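You operate a simulated robot arm through the tools that you are given. There is no shell and no other tool. Be economical: measure what you need, move in short steps, check, and stop when the job is done.

You run a simulated robot arm. Do the job below in one go: nothing can be reset, and whatever is moved stays where it is left.

Task
Fetch the grey brush and set it on the brown cork coaster. Then fetch the tall pink tank and set it on the yellow note.
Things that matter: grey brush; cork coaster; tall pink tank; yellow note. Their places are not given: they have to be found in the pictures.

Only the result counts: the job must be done as asked and must still hold three seconds after the hand-in. Knocking over, shifting, dropping, spilling or breaking anything else fails it.

Robot
A 7-joint arm with a two-finger parallel gripper, fixed in place. Base frame: the origin is at the foot of the arm, x ahead of it, y to its left, z up; the work surface is at about z = 0. Readings come in mm, rad, newtons and seconds.
With the tool pointing down near the work surface it reaches from about 220 to 580 mm from the base axis. Its first joint turns from -1.152 to 1.152 rad. Payload 2.5 kg.
The TCP is the grasp point between the finger pads, 23 mm short of the fingertips. In the tool frame z runs along the fingers and y along their closing line. Largest opening 94 mm; finger width 38, thickness 10; the body of the gripper, 54 by 96 mm, starts 39 mm behind the TCP.
Orientation is that of the tool frame in the base frame, as a unit quaternion [x, y, z, w]. With the fingers straight down and closing along the base's y, the tool's x points along the base's -x, its y along +y and its z along -z.

Tools
- The arm moves only by the tool step_arm. Its argument "deltas" is text: rows parted by semicolons, each of 7 numbers parted by spaces: the shift along the base's x, y, z in mm, then the turn, a rotation vector about the base's x, y, z in rad, then the gripper command, from -1 (shut) to 1 (fully open), values between in proportion. In form: dx dy dz wx wy wz hand; .... A call has 1 to 8 rows; each row shifts and turns the commanded pose from where the row before left it. A row lasts 0.2 s, in which the tool goes at most 50 mm and 0.15 rad; a call with a longer step from one row to the next is refused whole, and so is a gripper value outside its range. Where a pose cannot be reached the arm comes as near as it can. A force on the tool above 40 N (or 10 N above the force at the start of the call, whichever is more), or a blocked arm, ends the call early, and 0.2 s more pass. Each finger travels about 108 mm/s and halts on what it meets, pressing with about 41 N; the grip force reading is that of the motor and also rises with nothing between the fingers. The clock runs only during rows and for 0.2 s after the last one: add rows that do not move to give the fingers time. It gives the time, the measured TCP pose, the force on the tool (base axes), the opening and the grip force at its end, in the units of the frame above (readings bear some noise), and new pictures: "show" is both (left out), scene, wrist or none.
- Cameras (640 x 400 px; columns grow to the right, rows downward): "scene" is fixed at [101.6, -402.7, 537.4]; the picture's right is [0.93, -0.37, 0.00], its down [-0.24, -0.59, -0.77] and it looks along [0.29, 0.71, -0.64] (base axes); focal length 314 px, centre (320, 200). "wrist" rides on the gripper at [-39, 0, -44] in the tool frame; the picture's right is [0.00, -1.00, 0.00], its down [0.97, 0.00, -0.24] and it looks along [0.24, 0.00, 0.97] (tool axes); focal length 218 px, centre (320, 200).
- point_at(camera, pixels): there is no depth. For up to 12 entries [column, row, z] of the newest picture of that camera ("zoom" is the newest enlarged one), the place [x, y] in the base frame at which the ray of that pixel passes the height z, good to about 3 mm. It takes no simulated time.
- zoom(camera, box): a new picture of the part [left, top, right, bottom] of that camera's present view, enlarged. It takes no simulated time.
- hand_in(): hands the job in; it is judged then, once.

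Go step by step. Measure first, check grasps and placings, and put right what went wrong. The budget is 80 turns and 120 pictures, counting those below and the enlarged ones. Unless the task says otherwise, let go and move clear before handing in, and close with one line.

The tools are called after "Emit:" as name(argument=value, ...) on one line, values as JSON. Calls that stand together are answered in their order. step_arm: Moves the arm, as the interface text tells. Its arguments: {"type":"object","properties":{"deltas":{"type":"string"},"show":{"type":"string","enum":["both","scene","wrist","none"]}},"required":["deltas"]} The other tools are called the same way: point_at (camera, pixels) gives the place at which the rays of pixels pass given heights; zoom (camera, box) takes an enlarged picture of a part of a camera's view; hand_in () hands the job in.

At the start:

```text
t: 0.0
ee_pos: [399.6, 203.2, 241.9]
ee_rot: [0.0, 1.0, 0.0, 0.001]
force: [-0.6, 0.7, 0.0]
width: 94.0
grip_force: 0.0
```

scene: 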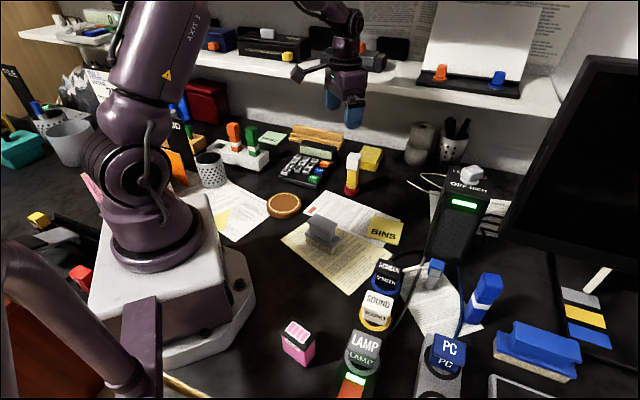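
wrist: 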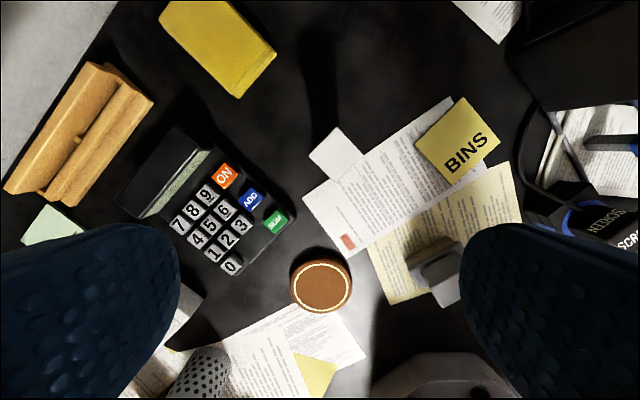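

The scene shows a grey brush near (322,235), a cork coaster near (284,205), a pink tank near (298,343) and a yellow "BINS" note near (385,230). I'll enlarge these to measure them.

Emit:
zoom(camera="scene", box=[240, 170, 420, 290])

Emit:
zoom(camera="scene", box=[240, 290, 390, 390])

Emit:
zoom(camera="wrist", box=[260, 80, 540, 400])

Emit:
point_at(camera="scene", pixels=[[284, 205, 10], [385, 230, 0], [371, 217, 0], [404, 223, 0], [399, 245, 0], [366, 237, 0], [322, 235, 25], [298, 363, 0], [298, 330, 50], [240, 221, 0], [320, 253, 0]])

Emit:
point_at(camera="wrist", pixels=[[321, 286, 10], [458, 143, 0], [435, 265, 20], [315, 375, 0]])

```text
3.33 times, centred on (330, 230) of scene
```

zoom: 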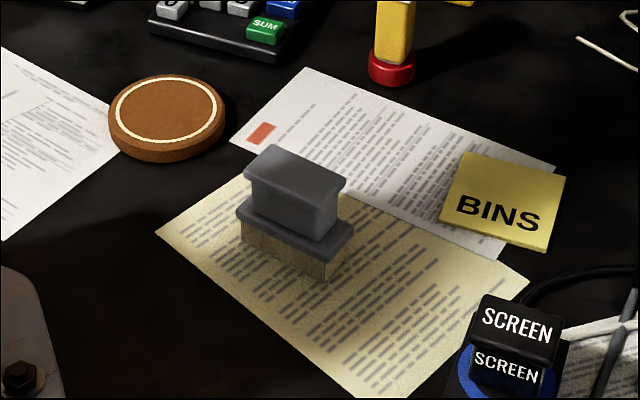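

```text
4.00 times, centred on (315, 340) of scene
```

zoom: 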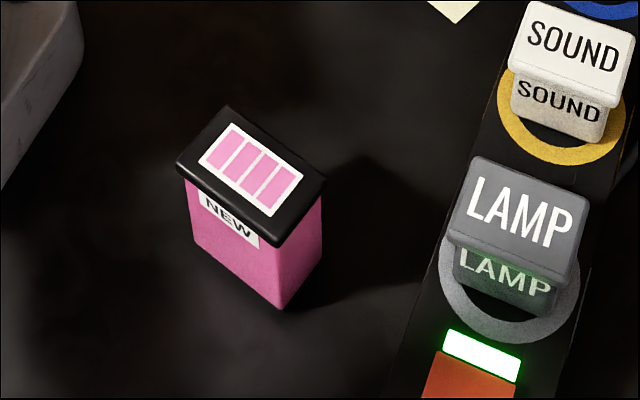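

```text
1.25 times, centred on (400, 240) of wrist
```

zoom: 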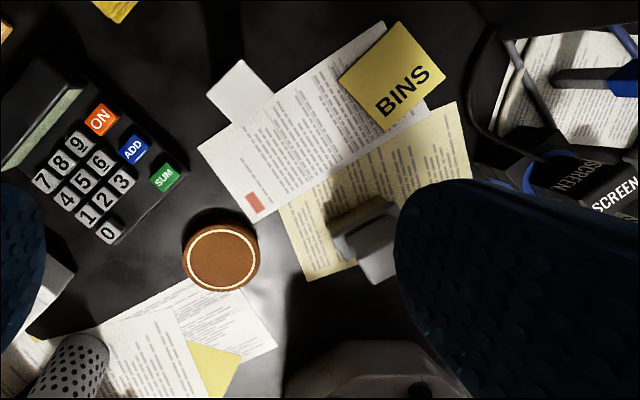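

```text
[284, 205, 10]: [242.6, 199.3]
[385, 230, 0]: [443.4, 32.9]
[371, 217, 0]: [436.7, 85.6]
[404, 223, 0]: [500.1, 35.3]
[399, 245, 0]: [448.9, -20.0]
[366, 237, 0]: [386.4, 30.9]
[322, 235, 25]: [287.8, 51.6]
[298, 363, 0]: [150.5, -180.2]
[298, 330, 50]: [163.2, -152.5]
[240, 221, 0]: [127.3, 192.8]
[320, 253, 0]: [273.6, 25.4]
```

```text
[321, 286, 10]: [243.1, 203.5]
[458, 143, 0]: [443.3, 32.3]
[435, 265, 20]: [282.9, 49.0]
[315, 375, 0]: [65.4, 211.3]
```

Brush is near (288,50), coaster (243,201), tank (163,-155) and the BINS note (443,33). Now I'll project corner pixels at several heights to get sizes and yaw.

Emit:
point_at(camera="scene", pixels=[[306, 241.4, 0], [331.5, 253.4, 0], [340.2, 243.5, 0], [315.6, 213.2, 45], [337.8, 224.3, 45], [329.4, 231.2, 45], [308.4, 218, 45], [315.6, 213.2, 55], [337.8, 224.3, 55], [329.4, 231.2, 55]])

Emit:
point_at(camera="scene", pixels=[[305, 367.5, 0], [284.3, 350.8, 0], [315.5, 354.5, 0], [292, 316.5, 60], [316.8, 335, 60], [304, 349, 60], [279.5, 331.3, 60], [292, 316.5, 75], [316.8, 335, 75], [304, 349, 75], [279.5, 331.3, 75]])

Emit:
point_at(camera="scene", pixels=[[372.5, 215.5, 4], [403.5, 223, 4], [398, 243.5, 4], [366, 235.5, 4], [268, 202, 10], [300, 205, 10], [284, 193, 10], [283, 213.5, 10], [283, 218, 0]])

```text
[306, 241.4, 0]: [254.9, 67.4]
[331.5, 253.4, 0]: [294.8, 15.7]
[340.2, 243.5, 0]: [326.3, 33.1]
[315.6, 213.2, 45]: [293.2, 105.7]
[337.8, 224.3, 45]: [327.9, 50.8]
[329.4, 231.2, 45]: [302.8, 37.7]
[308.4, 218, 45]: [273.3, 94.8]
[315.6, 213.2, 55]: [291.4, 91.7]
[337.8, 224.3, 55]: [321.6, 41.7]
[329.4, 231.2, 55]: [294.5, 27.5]
```

```text
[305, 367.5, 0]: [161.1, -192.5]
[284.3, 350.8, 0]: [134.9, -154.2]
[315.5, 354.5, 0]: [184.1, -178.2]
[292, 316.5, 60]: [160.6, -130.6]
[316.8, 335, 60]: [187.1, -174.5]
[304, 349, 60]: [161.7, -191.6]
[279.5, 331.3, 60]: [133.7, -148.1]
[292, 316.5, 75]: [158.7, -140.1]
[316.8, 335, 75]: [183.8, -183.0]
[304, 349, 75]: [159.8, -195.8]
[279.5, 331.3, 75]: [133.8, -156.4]
```

```text
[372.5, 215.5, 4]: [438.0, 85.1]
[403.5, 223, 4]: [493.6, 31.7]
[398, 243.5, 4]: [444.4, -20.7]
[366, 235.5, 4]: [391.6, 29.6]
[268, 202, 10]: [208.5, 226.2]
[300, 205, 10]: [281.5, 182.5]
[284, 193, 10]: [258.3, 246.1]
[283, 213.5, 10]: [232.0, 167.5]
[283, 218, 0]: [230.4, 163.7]
```

Brush is about 65x36 mm, centred near (291,52), with its long axis at about -53° and its handle top at z of about 60. I'll move above it with the closing line across the handle (yaw -0.925).

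Emit:
step_arm(deltas="-14 -19 -8 0 0 -0.116 0.3; -14 -19 -8 0 0 -0.116 0.3; -14 -19 -8 0 0 -0.116 0.3; -14 -19 -8 0 0 -0.116 0.3; -14 -19 -8 0 0 -0.116 0.3; -14 -19 -8 0 0 -0.116 0.3; -14 -19 -8 0 0 -0.116 0.3; -11 -18 -6 0 0 -0.113 0.3")

```text
t: 1.8
ee_pos: [289.0, 50.6, 181.3]
ee_rot: [0.447, 0.895, 0.0, 0.0]
force: [-0.9, 0.1, 0.5]
width: 60.9
grip_force: 0.0
```

scene: 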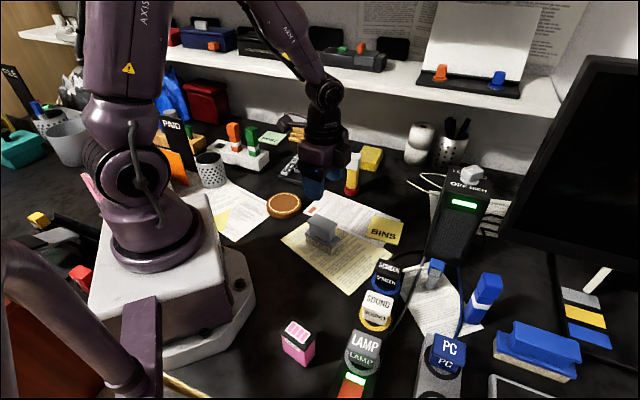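
wrist: 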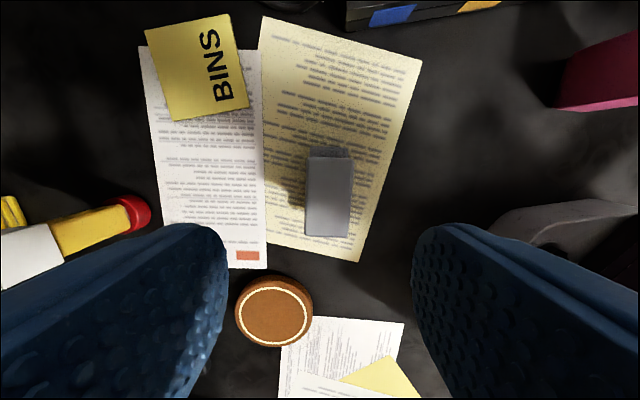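

The handle top runs from (309,157) to (349,236) in the wrist view, nearly aligned. I'll measure it at its top height.

Emit:
point_at(camera="wrist", pixels=[[309, 157, 60], [354, 157, 60], [349, 236, 60], [305, 235, 60], [330, 196, 60], [330, 196, 40], [330, 196, 50]])

Emit:
zoom(camera="wrist", box=[230, 120, 430, 360])

```text
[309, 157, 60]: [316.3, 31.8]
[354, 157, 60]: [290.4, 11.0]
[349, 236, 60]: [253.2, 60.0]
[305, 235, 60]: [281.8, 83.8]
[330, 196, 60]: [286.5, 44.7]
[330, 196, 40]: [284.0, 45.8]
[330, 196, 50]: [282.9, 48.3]
```

```text
1.67 times, centred on (330, 240) of wrist
```

zoom: 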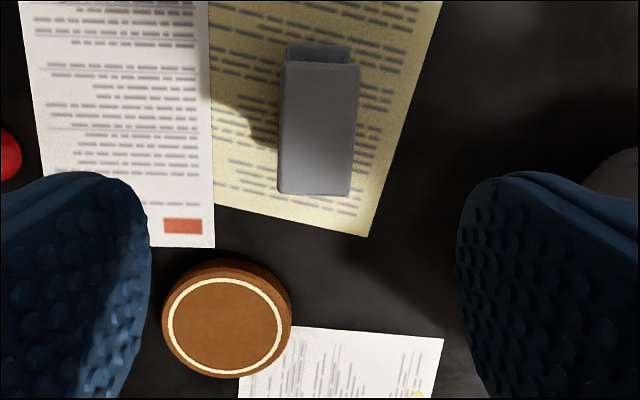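

The handle is centred at about (286,47). Its lower ledge is near z=30, so I'll descend to TCP z=57 and grip only the handle.

Emit:
step_arm(deltas="-1 -1 -30 0 0 0 0.3; -1 -1 -30 0 0 0.02 0.3; -1 -1.5 -30 0 0 0.03 0.3; 0 0 -20 0 0 0 0.3; 0 0 -14 0 0 0 0.3; 0 0 0 0 0 0 0.3")

```text
t: 3.2
ee_pos: [288.2, 46.4, 54.9]
ee_rot: [0.423, 0.906, 0.0, -0.001]
force: [0.6, 0.5, -0.7]
width: 60.9
grip_force: 0.0
```

scene: 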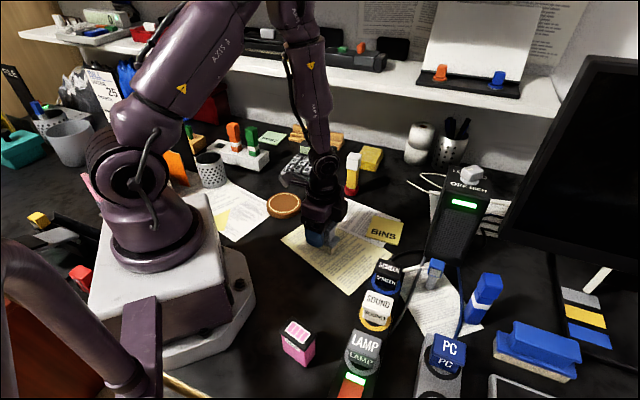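
wrist: 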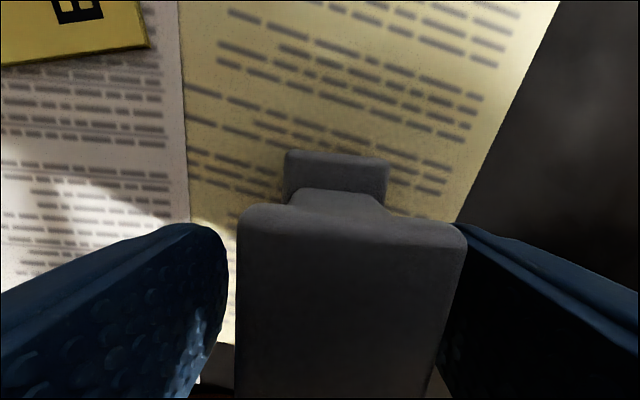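

The brush handle sits about 3-4 mm toward the right finger (centre near column 350). I'll shift to centre, then close.

Emit:
step_arm(deltas="-2.7 -2.3 0 0 0 0 0.3; 0 0 0 0 0 0 -1; 0 0 0 0 0 0 -1; 0 0 0 0 0 0 -1; 0 0 0 0 0 0 -1")

```text
t: 4.4
ee_pos: [286.6, 44.7, 55.4]
ee_rot: [0.423, 0.906, 0.001, 0.0]
force: [0.2, 1.3, 10.0]
width: 33.4
grip_force: 40.7
```

scene: 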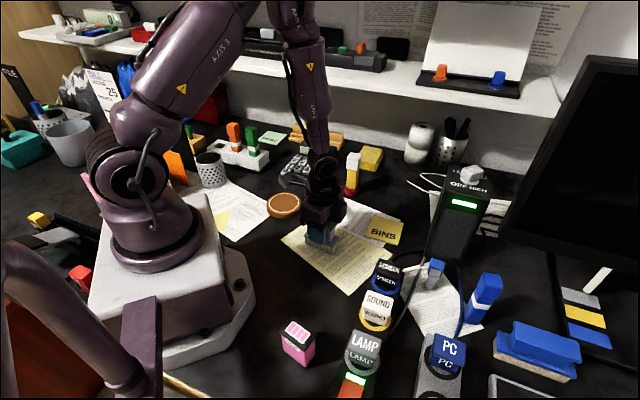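
wrist: 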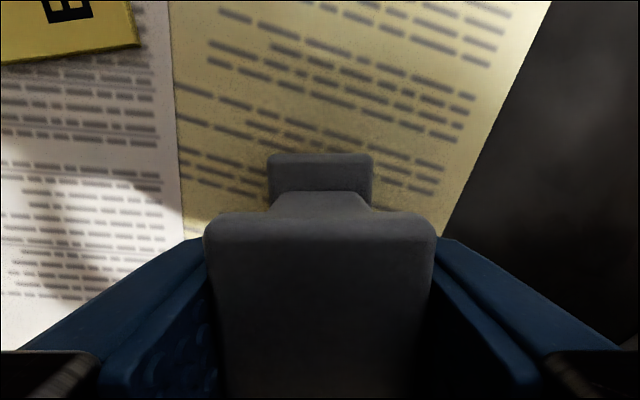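

The brush is gripped at 33.4 mm with 40.7 N. I'll lift straight up and check it.

Emit:
step_arm(deltas="0 0 10 0 0 0 -1; 0 0 25 0 0 0 -1; 0 0 30 0 0 0 -1; 0 0 0 0 0 0 -1")

```text
t: 5.4
ee_pos: [285.3, 47.4, 120.8]
ee_rot: [0.423, 0.906, 0.0, 0.0]
force: [0.2, 0.5, -1.1]
width: 33.4
grip_force: 41.2
```

scene: 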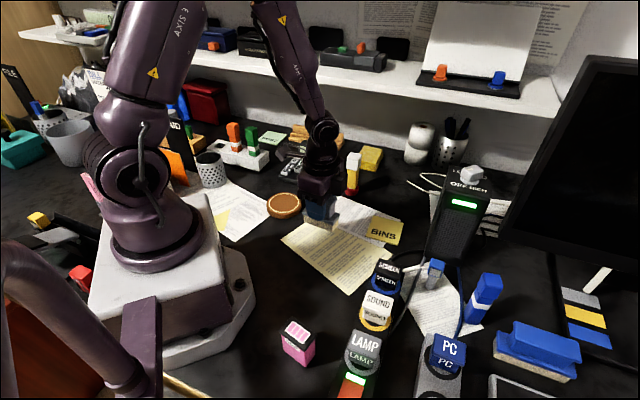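
wrist: 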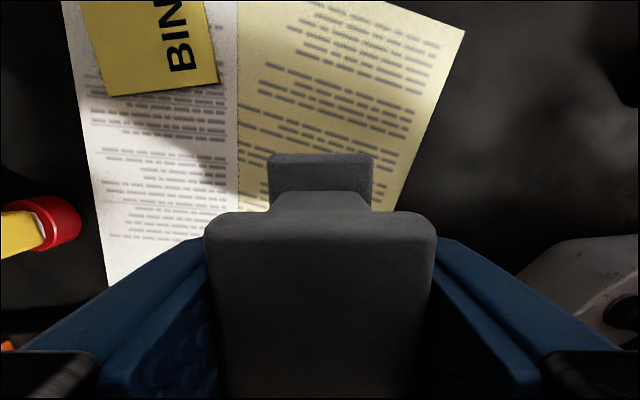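

The brush is held level. I'll carry it at the same height to above the coaster (243,203).

Emit:
step_arm(deltas="-8 28 0 0 0 0 -1; -9 31 0 0 0 0 -1; -9 31 0 0 0 0 -1; -9 31 0 0 0 0 -1; -9 31 0 0 0 0 -1; 0 0 0 0 0 0 -1")

```text
t: 6.8
ee_pos: [238.4, 200.6, 119.2]
ee_rot: [0.423, 0.906, 0.0, 0.0]
force: [0.4, 0.7, -0.4]
width: 33.4
grip_force: 40.9
```

scene: 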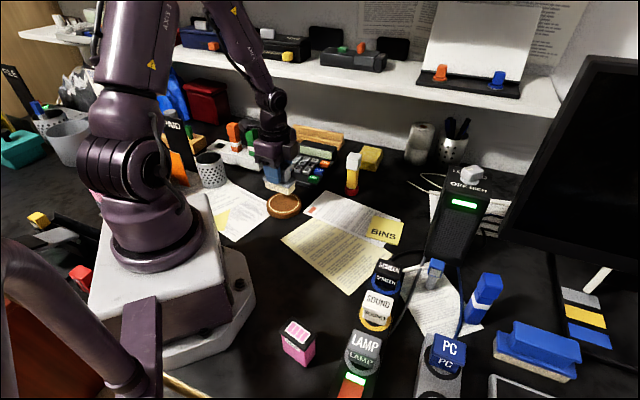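
wrist: 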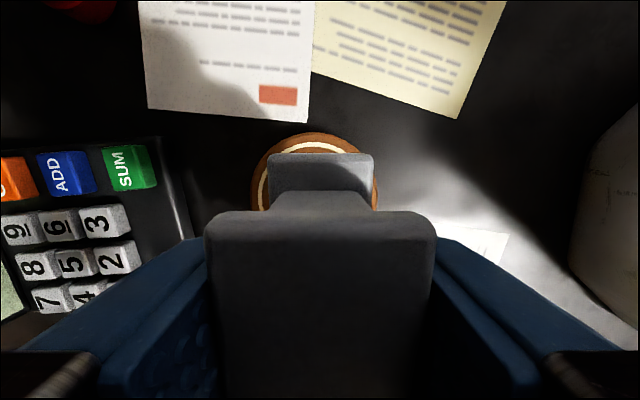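

The brush is above the coaster, with its rim visible at (315,140). I'll nudge x +3 and lower gently until contact.

Emit:
step_arm(deltas="3 0 -20 0 0 0 -1; 0 0 -15 0 0 0 -1; 0 0 -8 0 0 0 -1; 0 0 -4 0 0 0 -1; 0 0 0 0 0 0 -1")

Emit:
zoom(camera="scene", box=[220, 140, 350, 240])

```text
t: 8.0
ee_pos: [244.9, 200.1, 72.7]
ee_rot: [0.423, 0.906, -0.001, 0.0]
force: [-0.6, -0.5, -0.8]
width: 33.1
grip_force: 40.7
```

scene: 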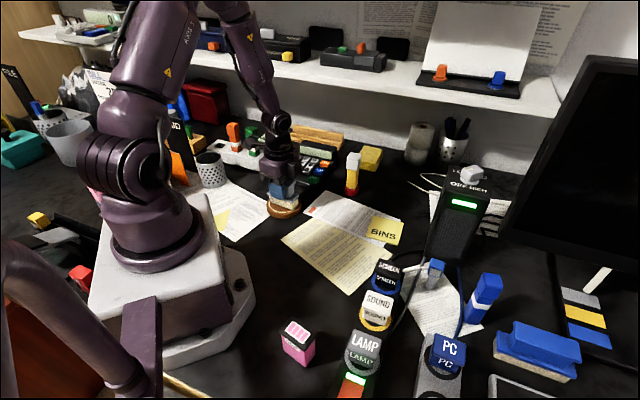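
wrist: 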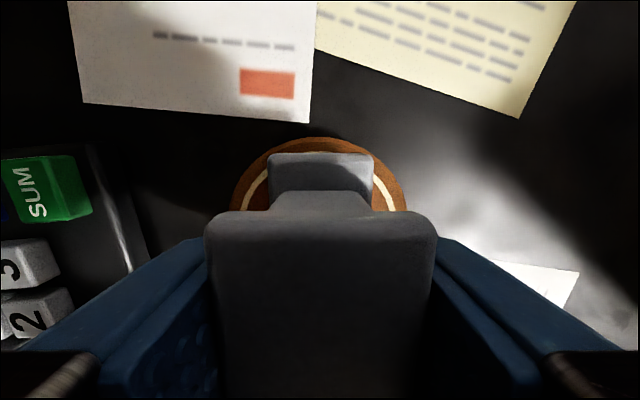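

```text
4.00 times, centred on (285, 190) of scene
```

zoom: 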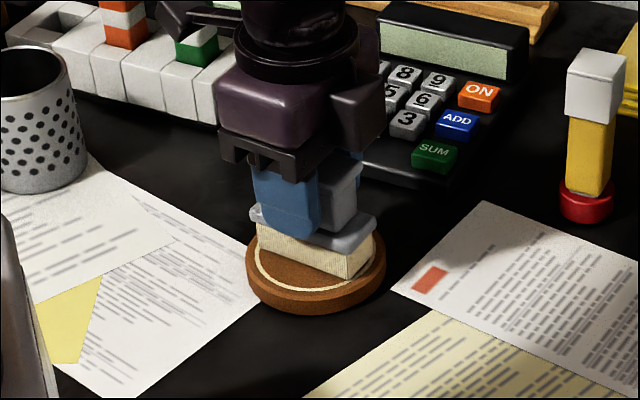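

Well centred on the coaster. I'll lower the last few mm, watching the force.

Emit:
step_arm(deltas="-1 1 -2 0 0 0 -1; 0 0 -2 0 0 0 -1; 0 0 0 0 0 0 -1", show="none")

Emit:
zoom(camera="scene", box=[250, 170, 320, 230])

```text
t: 8.7
ee_pos: [244.2, 200.4, 70.9]
ee_rot: [0.424, 0.906, 0.001, 0.0]
force: [-1.5, -1.5, 13.2]
width: 33.3
grip_force: 41.6
stopped in row 3: the force on the tool passed its limit (the readings are from after the stop); the commanded pose is now the measured one
```

```text
6.67 times, centred on (285, 200) of scene
```

zoom: 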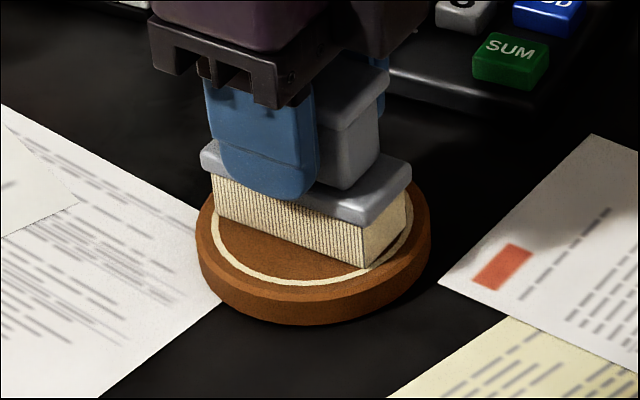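

The force rose to 13 N, so the brush is resting on the coaster. I'll open and rise.

Emit:
step_arm(deltas="0 0 0 0 0 0 0.2; 0 0 0 0 0 0 0.2; 0 0 0 0 0 0 0.2; 0 0 20 0 0 0 0.2; 0 0 40 0 0 0 0.2; 0 0 45 0 0 0 0.2; 0 0 0 0 0 0 0.2")

Emit:
zoom(camera="scene", box=[220, 140, 350, 240])

```text
t: 10.3
ee_pos: [243.0, 203.4, 174.7]
ee_rot: [0.423, 0.906, 0.0, 0.0]
force: [0.4, 0.4, 0.0]
width: 56.2
grip_force: 0.1
```

scene: 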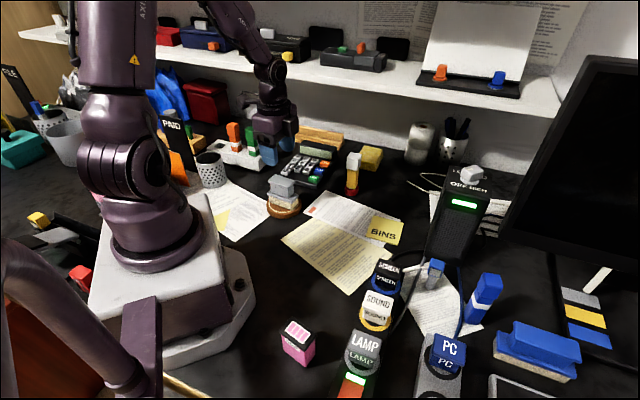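
wrist: 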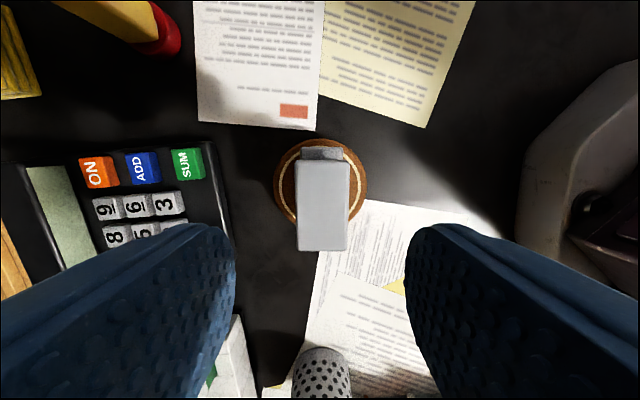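

```text
4.00 times, centred on (285, 190) of scene
```

zoom: 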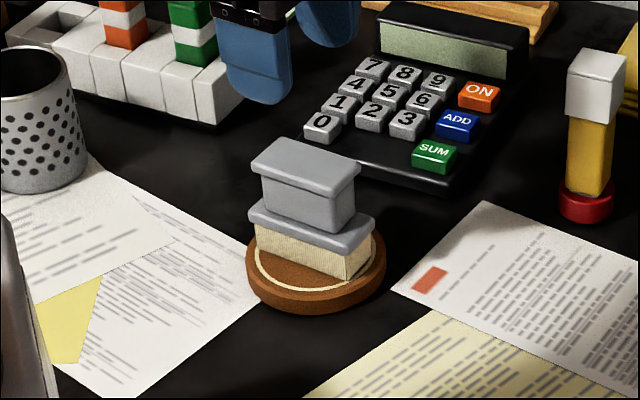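

The brush stands on the coaster, released. Now I'll go around the base toward the tank near (160,-164), with yaw -0.1 to align with its short side.

Emit:
step_arm(deltas="12 -38 2 0 0 0 0.3; 12 -38 2 0 0 0 0.3; 12 -38 2 0 0 0 0.3; 11 -39 2 0 0 0 0.4; -6 -37 0 0 0 -0.03 0.4; -8 -37 0 0 0 -0.03 0.4; -10 -37 0 0 0 -0.03 0.4; -12 -37 0 0 0 -0.03 0.4", show="none")

Emit:
step_arm(deltas="-22 -22 0 0 0 0 0.4; -22 -15 0 0 0 0 0.4; -22 -14 0 0 0 0 0.4; -12 -10 0 0 0 0 0.4; 0 0 0 0 0 0 0.4")

```text
t: 12.1
ee_pos: [251.5, -104.6, 181.6]
ee_rot: [0.477, 0.879, 0.001, 0.0]
force: [0.5, 0.4, -0.2]
width: 65.6
grip_force: 0.1
```

```text
t: 13.3
ee_pos: [174.9, -162.3, 183.0]
ee_rot: [0.478, 0.879, 0.001, 0.0]
force: [-0.1, 1.0, -0.3]
width: 65.9
grip_force: 0.1
```

scene: 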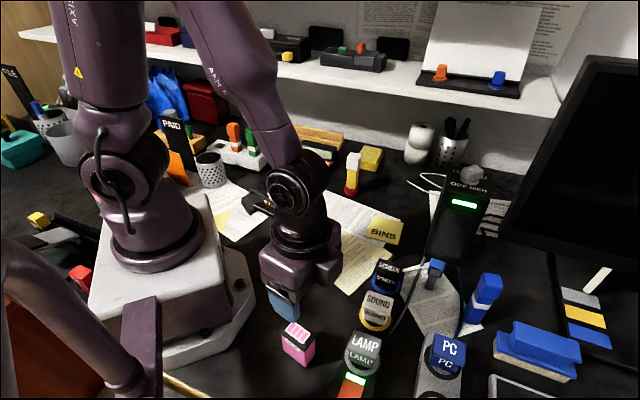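
wrist: 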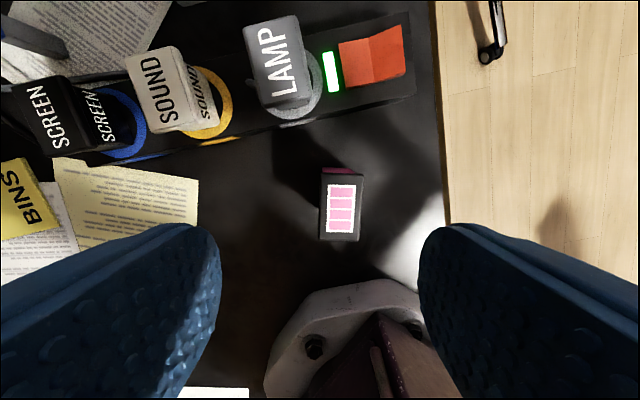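

The tank top shows at (320-362, 174-241), aligned with the fingers. I'll measure its centre.

Emit:
point_at(camera="wrist", pixels=[[322, 174, 65], [362, 174, 65], [358, 241, 65], [320, 240, 65], [340, 207, 65], [340, 207, 55], [340, 207, 75]])

Emit:
zoom(camera="wrist", box=[240, 120, 440, 340])

```text
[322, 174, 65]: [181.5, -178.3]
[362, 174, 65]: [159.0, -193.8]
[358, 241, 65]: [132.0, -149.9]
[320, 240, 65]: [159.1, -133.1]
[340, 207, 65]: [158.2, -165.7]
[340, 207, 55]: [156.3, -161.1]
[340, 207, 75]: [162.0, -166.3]
```

```text
1.82 times, centred on (340, 230) of wrist
```

zoom: 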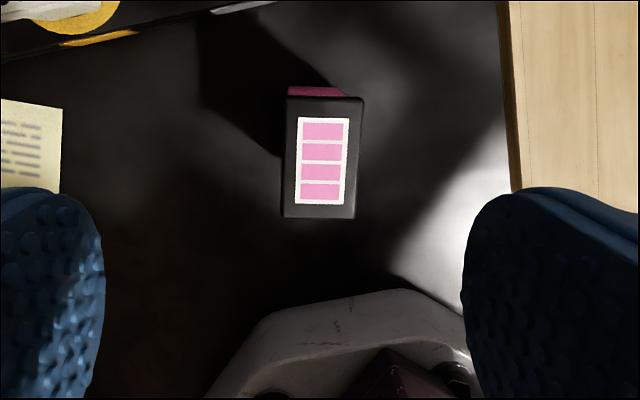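

Tank centre is about (159,-164), with a cap of about 29x50 mm near z=65. I'll centre and descend to TCP z of about 52 in stages.

Emit:
step_arm(deltas="-8 -1 -20 0 0 0 0.4; -8 -1 -25 0 0 0 0.4; 0 0 -25 0 0 0 0.4; 0 0 -15 0 0 0 0.4; 0 0 0 0 0 0 0.4")

```text
t: 14.5
ee_pos: [160.6, -163.2, 97.4]
ee_rot: [0.478, 0.879, 0.0, 0.0]
force: [0.2, -0.8, -0.3]
width: 65.8
grip_force: 0.1
```

scene: 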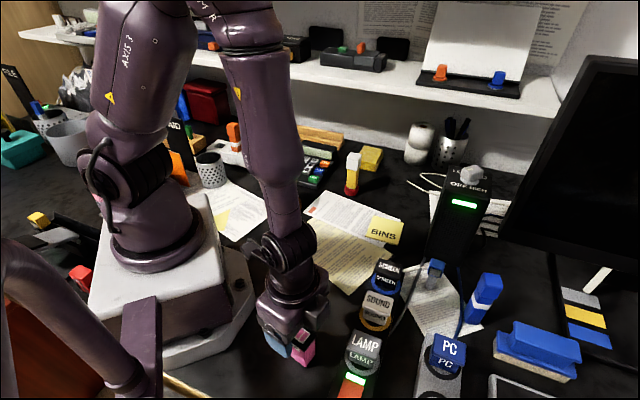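
wrist: 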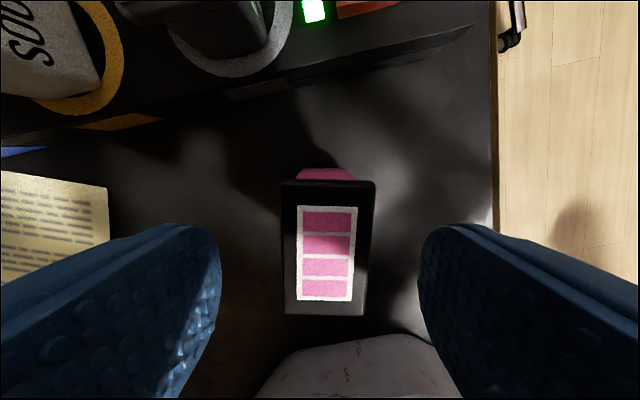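

The tank sits about 3 mm right of centre (column 328). I'll shift and descend to z of about 52.

Emit:
step_arm(deltas="-2.5 -1.5 -15 0 0 0 0.4; 0 0 -15 0 0 0 0.4; 0 0 -15 0 0 0 0.4; 0 0 0 0 0 0 0.4")

```text
t: 15.5
ee_pos: [156.9, -166.4, 55.2]
ee_rot: [0.477, 0.879, 0.0, 0.0]
force: [0.7, -0.1, 0.6]
width: 65.8
grip_force: 0.0
```

scene: 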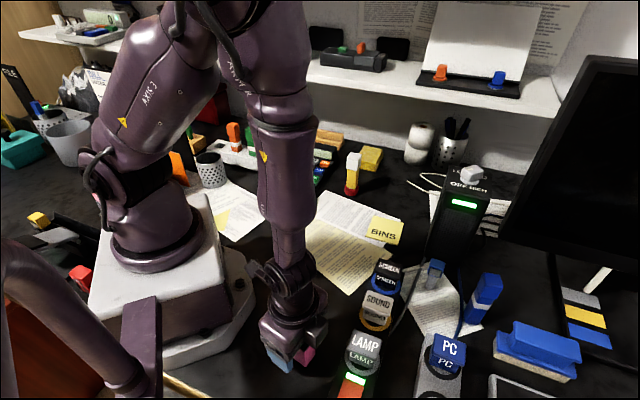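
wrist: 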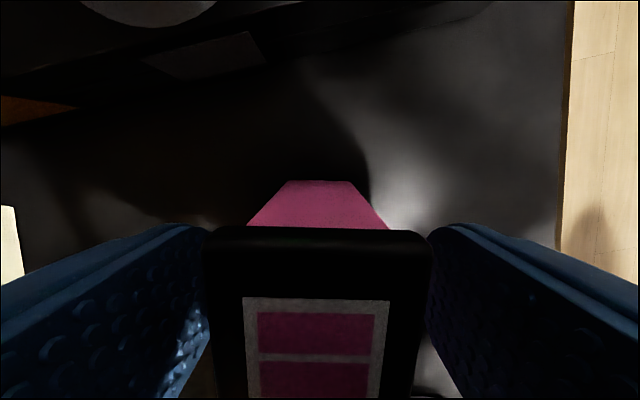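

Centred between the fingers. I'll close now.

Emit:
step_arm(deltas="0 0 -2 0 0 0 0.2; 0 0 0 0 0 0 -1; 0 0 0 0 0 0 -1; 0 0 0 0 0 0 -1; 0 0 0 0 0 0 -1; 0 0 0 0 0 0 -1", show="none")

Emit:
step_arm(deltas="0 0 8 0 0 0 -1; 0 0 20 0 0 0 -1; 0 0 30 0 0 0 -1; 0 0 40 0 0 0 -1; 0 0 0 0 0 0 -1")

```text
t: 16.9
ee_pos: [158.0, -166.1, 52.4]
ee_rot: [0.477, 0.879, 0.001, 0.0]
force: [-0.1, 0.0, 0.7]
width: 30.9
grip_force: 41.3
```

```text
t: 18.1
ee_pos: [158.8, -164.8, 154.3]
ee_rot: [0.477, 0.879, 0.002, 0.0]
force: [0.3, -0.3, -1.1]
width: 30.9
grip_force: 40.9
```

scene: 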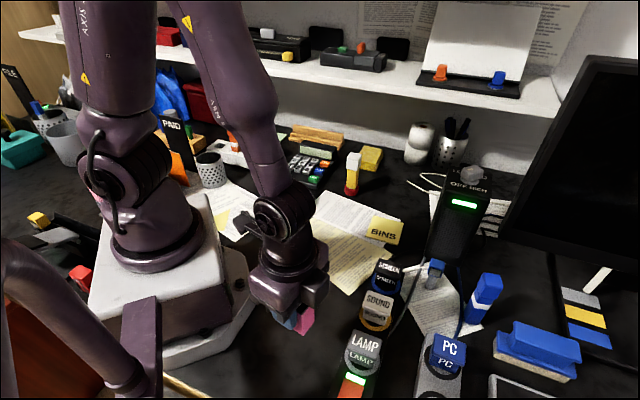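
wrist: 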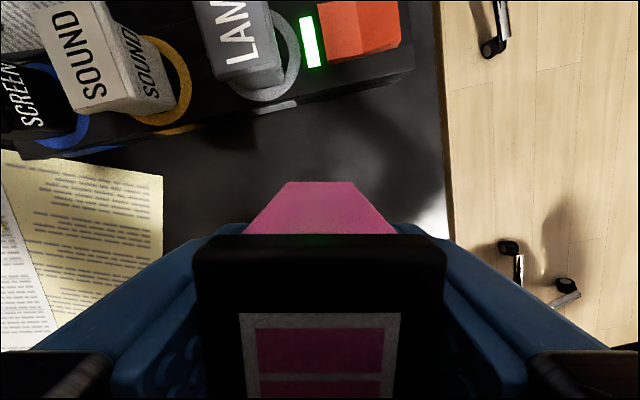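

The tank is held at 30.9 mm. Before the carry, I'll measure the tower and hub near the note.

Emit:
point_at(camera="scene", pixels=[[424, 257, 0], [462, 262, 0], [440, 180, 100], [440, 180, 150], [430, 190, 150], [388, 265, 50], [378, 290, 0], [372, 268, 60], [400, 262, 60]])

Emit:
zoom(camera="scene", box=[350, 150, 510, 300])

```text
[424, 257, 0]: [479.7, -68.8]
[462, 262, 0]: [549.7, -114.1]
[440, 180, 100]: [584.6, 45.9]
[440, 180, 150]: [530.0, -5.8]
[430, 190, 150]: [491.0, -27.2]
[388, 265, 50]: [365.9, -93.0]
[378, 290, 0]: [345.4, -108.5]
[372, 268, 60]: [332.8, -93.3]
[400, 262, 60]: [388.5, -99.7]
```

```text
2.67 times, centred on (430, 225) of scene
```

zoom: 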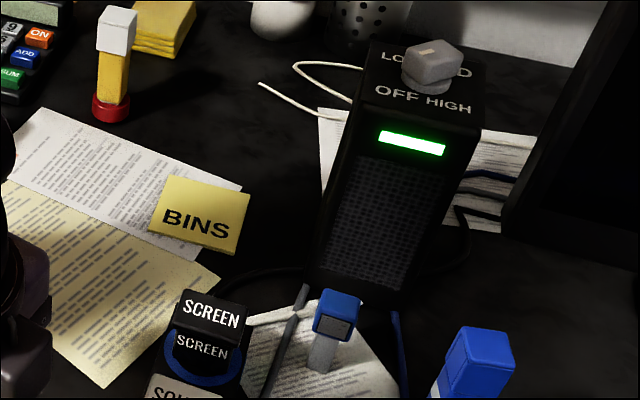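

The tower is tall (about 190 mm), so I'll check the footprint of its left side.

Emit:
point_at(camera="scene", pixels=[[442.5, 186, 190], [448.7, 165, 190], [490, 199, 190], [491, 174, 190], [442.5, 186, 170], [448.7, 165, 170]])

```text
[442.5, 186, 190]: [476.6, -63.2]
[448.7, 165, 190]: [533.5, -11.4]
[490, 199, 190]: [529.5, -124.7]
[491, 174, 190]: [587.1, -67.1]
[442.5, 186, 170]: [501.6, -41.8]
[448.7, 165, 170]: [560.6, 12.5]
```

Tower's left face is about 93 mm from the note centre, which leaves room with the present yaw. I'll carry the tank to the note in two calls, staying clear of hub and tower.

Emit:
step_arm(deltas="25 25 2 0 0 0 -1; 25 25 0 0 0 0 -1; 25 25 0 0 0 0 -1; 25 25 0 0 0 0 -1; 27 22 0 0 0 0 -1; 27 22 0 0 0 0 -1; 20 20 0 0 0 0 -1; 0 0 0 0 0 0 -1")

```text
t: 19.9
ee_pos: [332.3, -2.6, 149.5]
ee_rot: [0.477, 0.879, 0.001, 0.0]
force: [0.2, -0.1, -0.4]
width: 31.2
grip_force: 41.2
```

scene: 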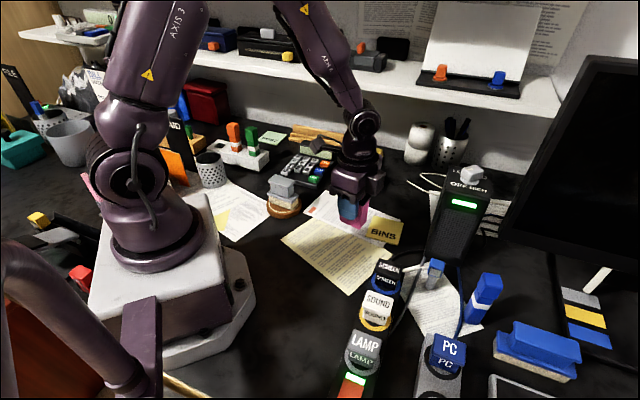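
wrist: 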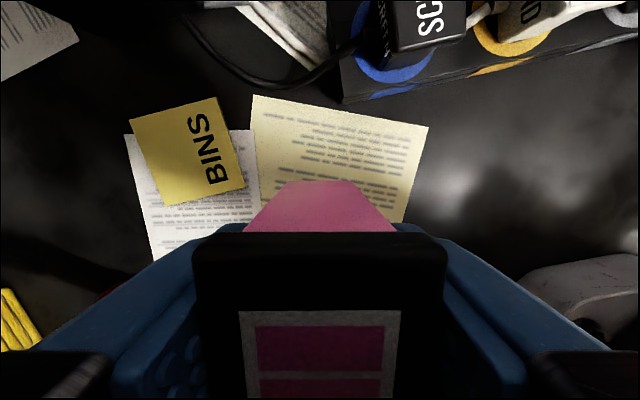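

Clear so far, and the note is visible at wrist (190,150). I'll continue to above (440,36).

Emit:
point_at(camera="wrist", pixels=[[129, 120, 4], [217, 98, 4], [248, 188, 4], [166, 207, 4], [190, 152, 4]])

Emit:
step_arm(deltas="27 10 0 0 0 0 -1; 27 10 0 0 0 0 -1; 27 9 0 0 0 0 -1; 26 8 0 0 0 0 -1; 0 0 0 0 0 0 -1")

```text
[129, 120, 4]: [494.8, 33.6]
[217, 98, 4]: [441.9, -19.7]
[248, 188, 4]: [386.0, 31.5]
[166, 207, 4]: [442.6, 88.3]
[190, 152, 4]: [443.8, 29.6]
```

```text
t: 21.1
ee_pos: [437.7, 32.7, 151.1]
ee_rot: [0.477, 0.879, 0.001, 0.0]
force: [0.1, -0.2, -0.7]
width: 31.0
grip_force: 40.8
```

scene: 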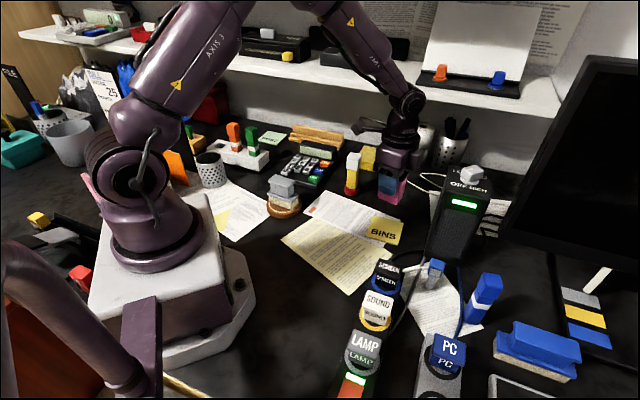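
wrist: 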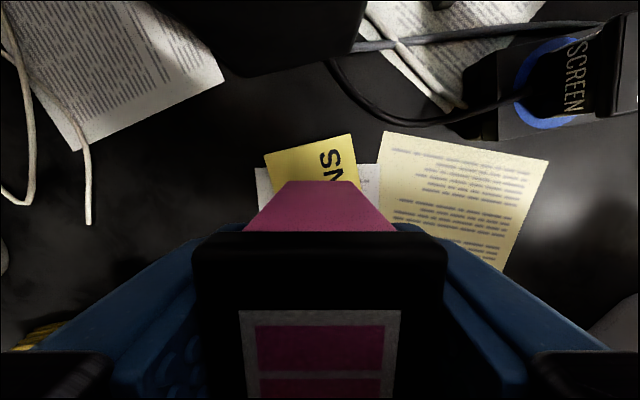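

The note is centred at about (442,32). I'll adjust +3 in x and descend to TCP z of about 63.

Emit:
step_arm(deltas="3 0 -25 0 0 0 -1; 0 0 -25 0 0 0 -1; 0 0 -20 0 0 0 -1; 0 0 -12 0 0 0 -1; 0 0 -5 0 0 0 -1; 0 0 0 0 0 0 -1")

Emit:
zoom(camera="scene", box=[330, 160, 450, 260])

```text
t: 22.5
ee_pos: [440.9, 33.5, 62.9]
ee_rot: [0.477, 0.879, 0.0, 0.001]
force: [-1.3, 0.2, -0.7]
width: 30.9
grip_force: 40.9
```

scene: 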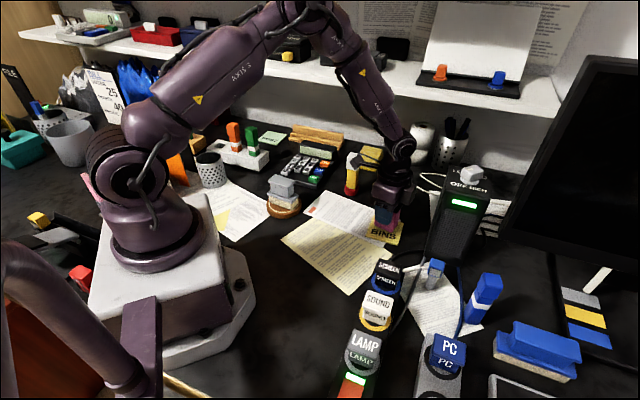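
wrist: 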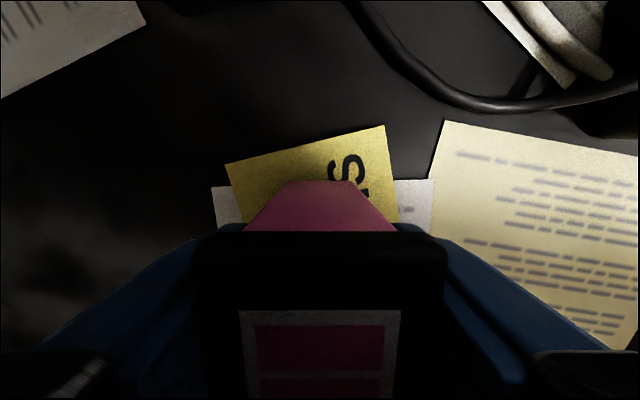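

```text
4.00 times, centred on (390, 210) of scene
```

zoom: 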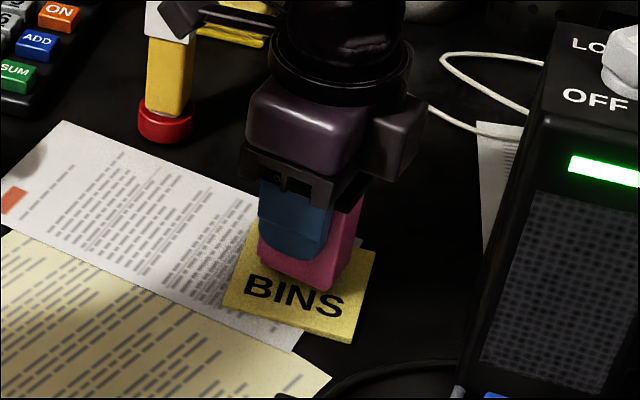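

Over the note and hovering a few mm above it. I'll lower slowly to contact.

Emit:
step_arm(deltas="0 0 -2 0 0 0 -1; 0 0 -1.5 0 0 0 -1; 0 0 -1 0 0 0 -1; 0 0 -1 0 0 0 -1; 0 0 0 0 0 0 -1", show="none")

Emit:
zoom(camera="scene", box=[360, 190, 420, 250])

```text
t: 23.7
ee_pos: [442.1, 35.9, 59.4]
ee_rot: [0.477, 0.879, 0.001, 0.001]
force: [0.5, -0.2, -0.9]
width: 31.0
grip_force: 41.1
```

```text
6.67 times, centred on (390, 220) of scene
```

zoom: 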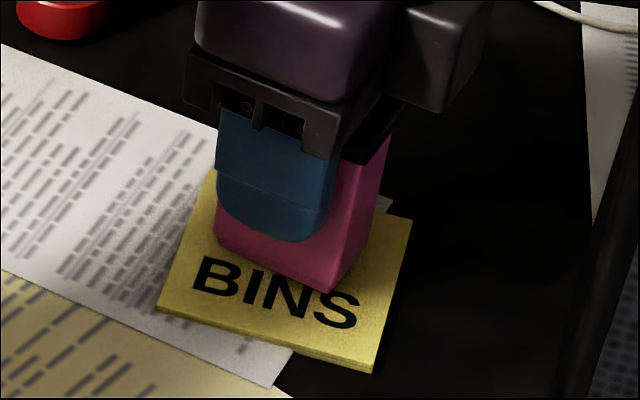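

No contact yet, and the tank is about 8 mm toward the rear edge of the note. I'll shift (-3,-7) and keep lowering.

Emit:
step_arm(deltas="-3 -7 0 0 0 0 -1; 0 0 0 0 0 0 -1; 0 0 -1.5 0 0 0 -1; 0 0 -1 0 0 0 -1; 0 0 0 0 0 0 -1", show="none")

Emit:
zoom(camera="scene", box=[360, 190, 420, 250])

```text
t: 24.9
ee_pos: [438.2, 29.4, 56.6]
ee_rot: [0.478, 0.879, 0.001, 0.001]
force: [0.2, 0.0, -0.5]
width: 31.0
grip_force: 41.1
```

```text
6.67 times, centred on (390, 220) of scene
```

zoom: 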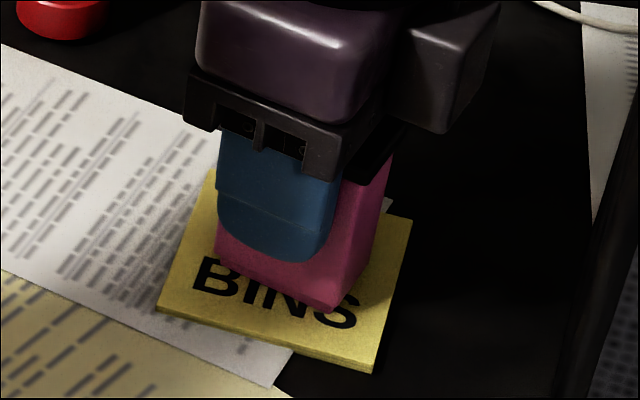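

Now well centred, with bottom corners from (215,255) to (330,312). I'll keep lowering until contact.

Emit:
step_arm(deltas="0 0 -1 0 0 0 -1; 0 0 0 0 0 0 -1; 0 0 -1 0 0 0 -1; 0 0 0 0 0 0 -1; 0 0 -1 0 0 0 -1; 0 0 0 0 0 0 -1", show="none")

Emit:
zoom(camera="scene", box=[360, 190, 420, 250])

```text
t: 26.1
ee_pos: [440.6, 29.4, 56.7]
ee_rot: [0.478, 0.879, 0.004, 0.002]
force: [-1.4, 0.1, 8.5]
width: 30.8
grip_force: 41.1
stopped in row 5: the force on the tool passed its limit (the readings are from after the stop); the commanded pose is now the measured one
```

```text
6.67 times, centred on (390, 220) of scene
```

zoom: 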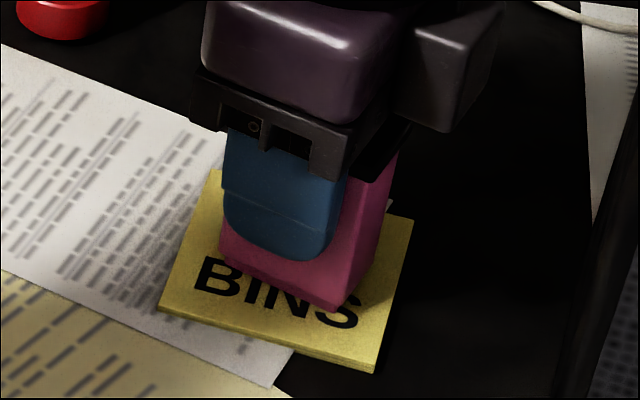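

Contact at 8.5 N, so the tank is resting on the note. I'll open slightly, then rise.

Emit:
step_arm(deltas="0 0 0 0 0 0 0; 0 0 0 0 0 0 0.2; 0 0 0 0 0 0 0.2; 0 0 20 0 0 0 0.2; 0 0 40 0 0 0 0.2; -10 0 45 0 0 0 0.2; -20 0 20 0 0 0 0.2; 0 0 0 0 0 0 0.2")

Emit:
zoom(camera="scene", box=[240, 150, 450, 270])

```text
t: 27.9
ee_pos: [413.3, 25.8, 179.6]
ee_rot: [0.477, 0.879, 0.003, 0.001]
force: [-0.1, 0.3, -1.1]
width: 56.3
grip_force: 0.2
```

scene: 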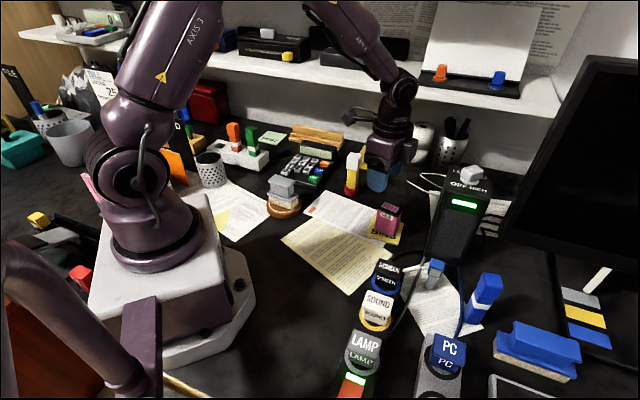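
wrist: 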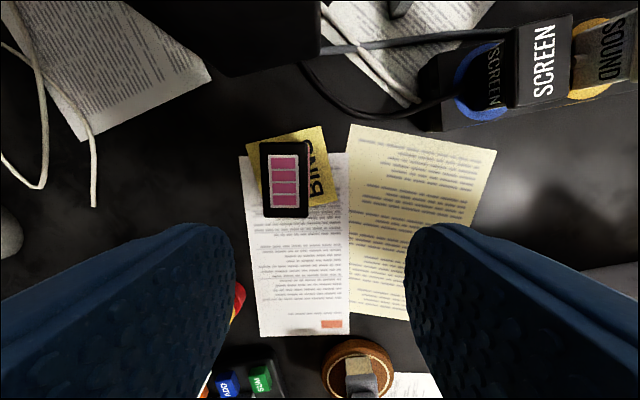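

```text
3.05 times, centred on (345, 210) of scene
```

zoom: 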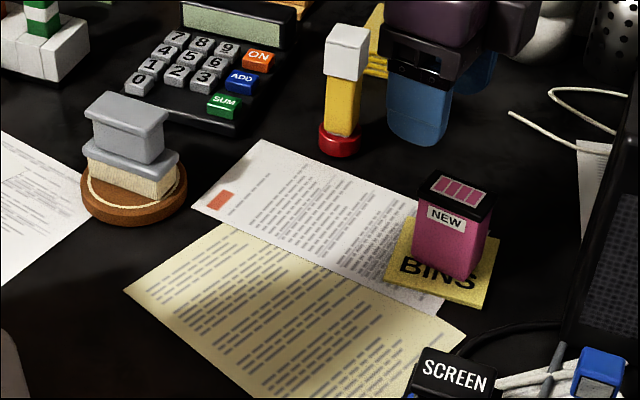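

The brush stands on the coaster and the tank stands upright on the yellow note. The gripper is clear, so I'm handing in.

Emit:
hand_in()

```text
The job is handed in.
```

The grey brush is on the cork coaster and the tall pink tank is upright on the yellow "BINS" note; the gripper let go and moved clear, and the job is handed in.
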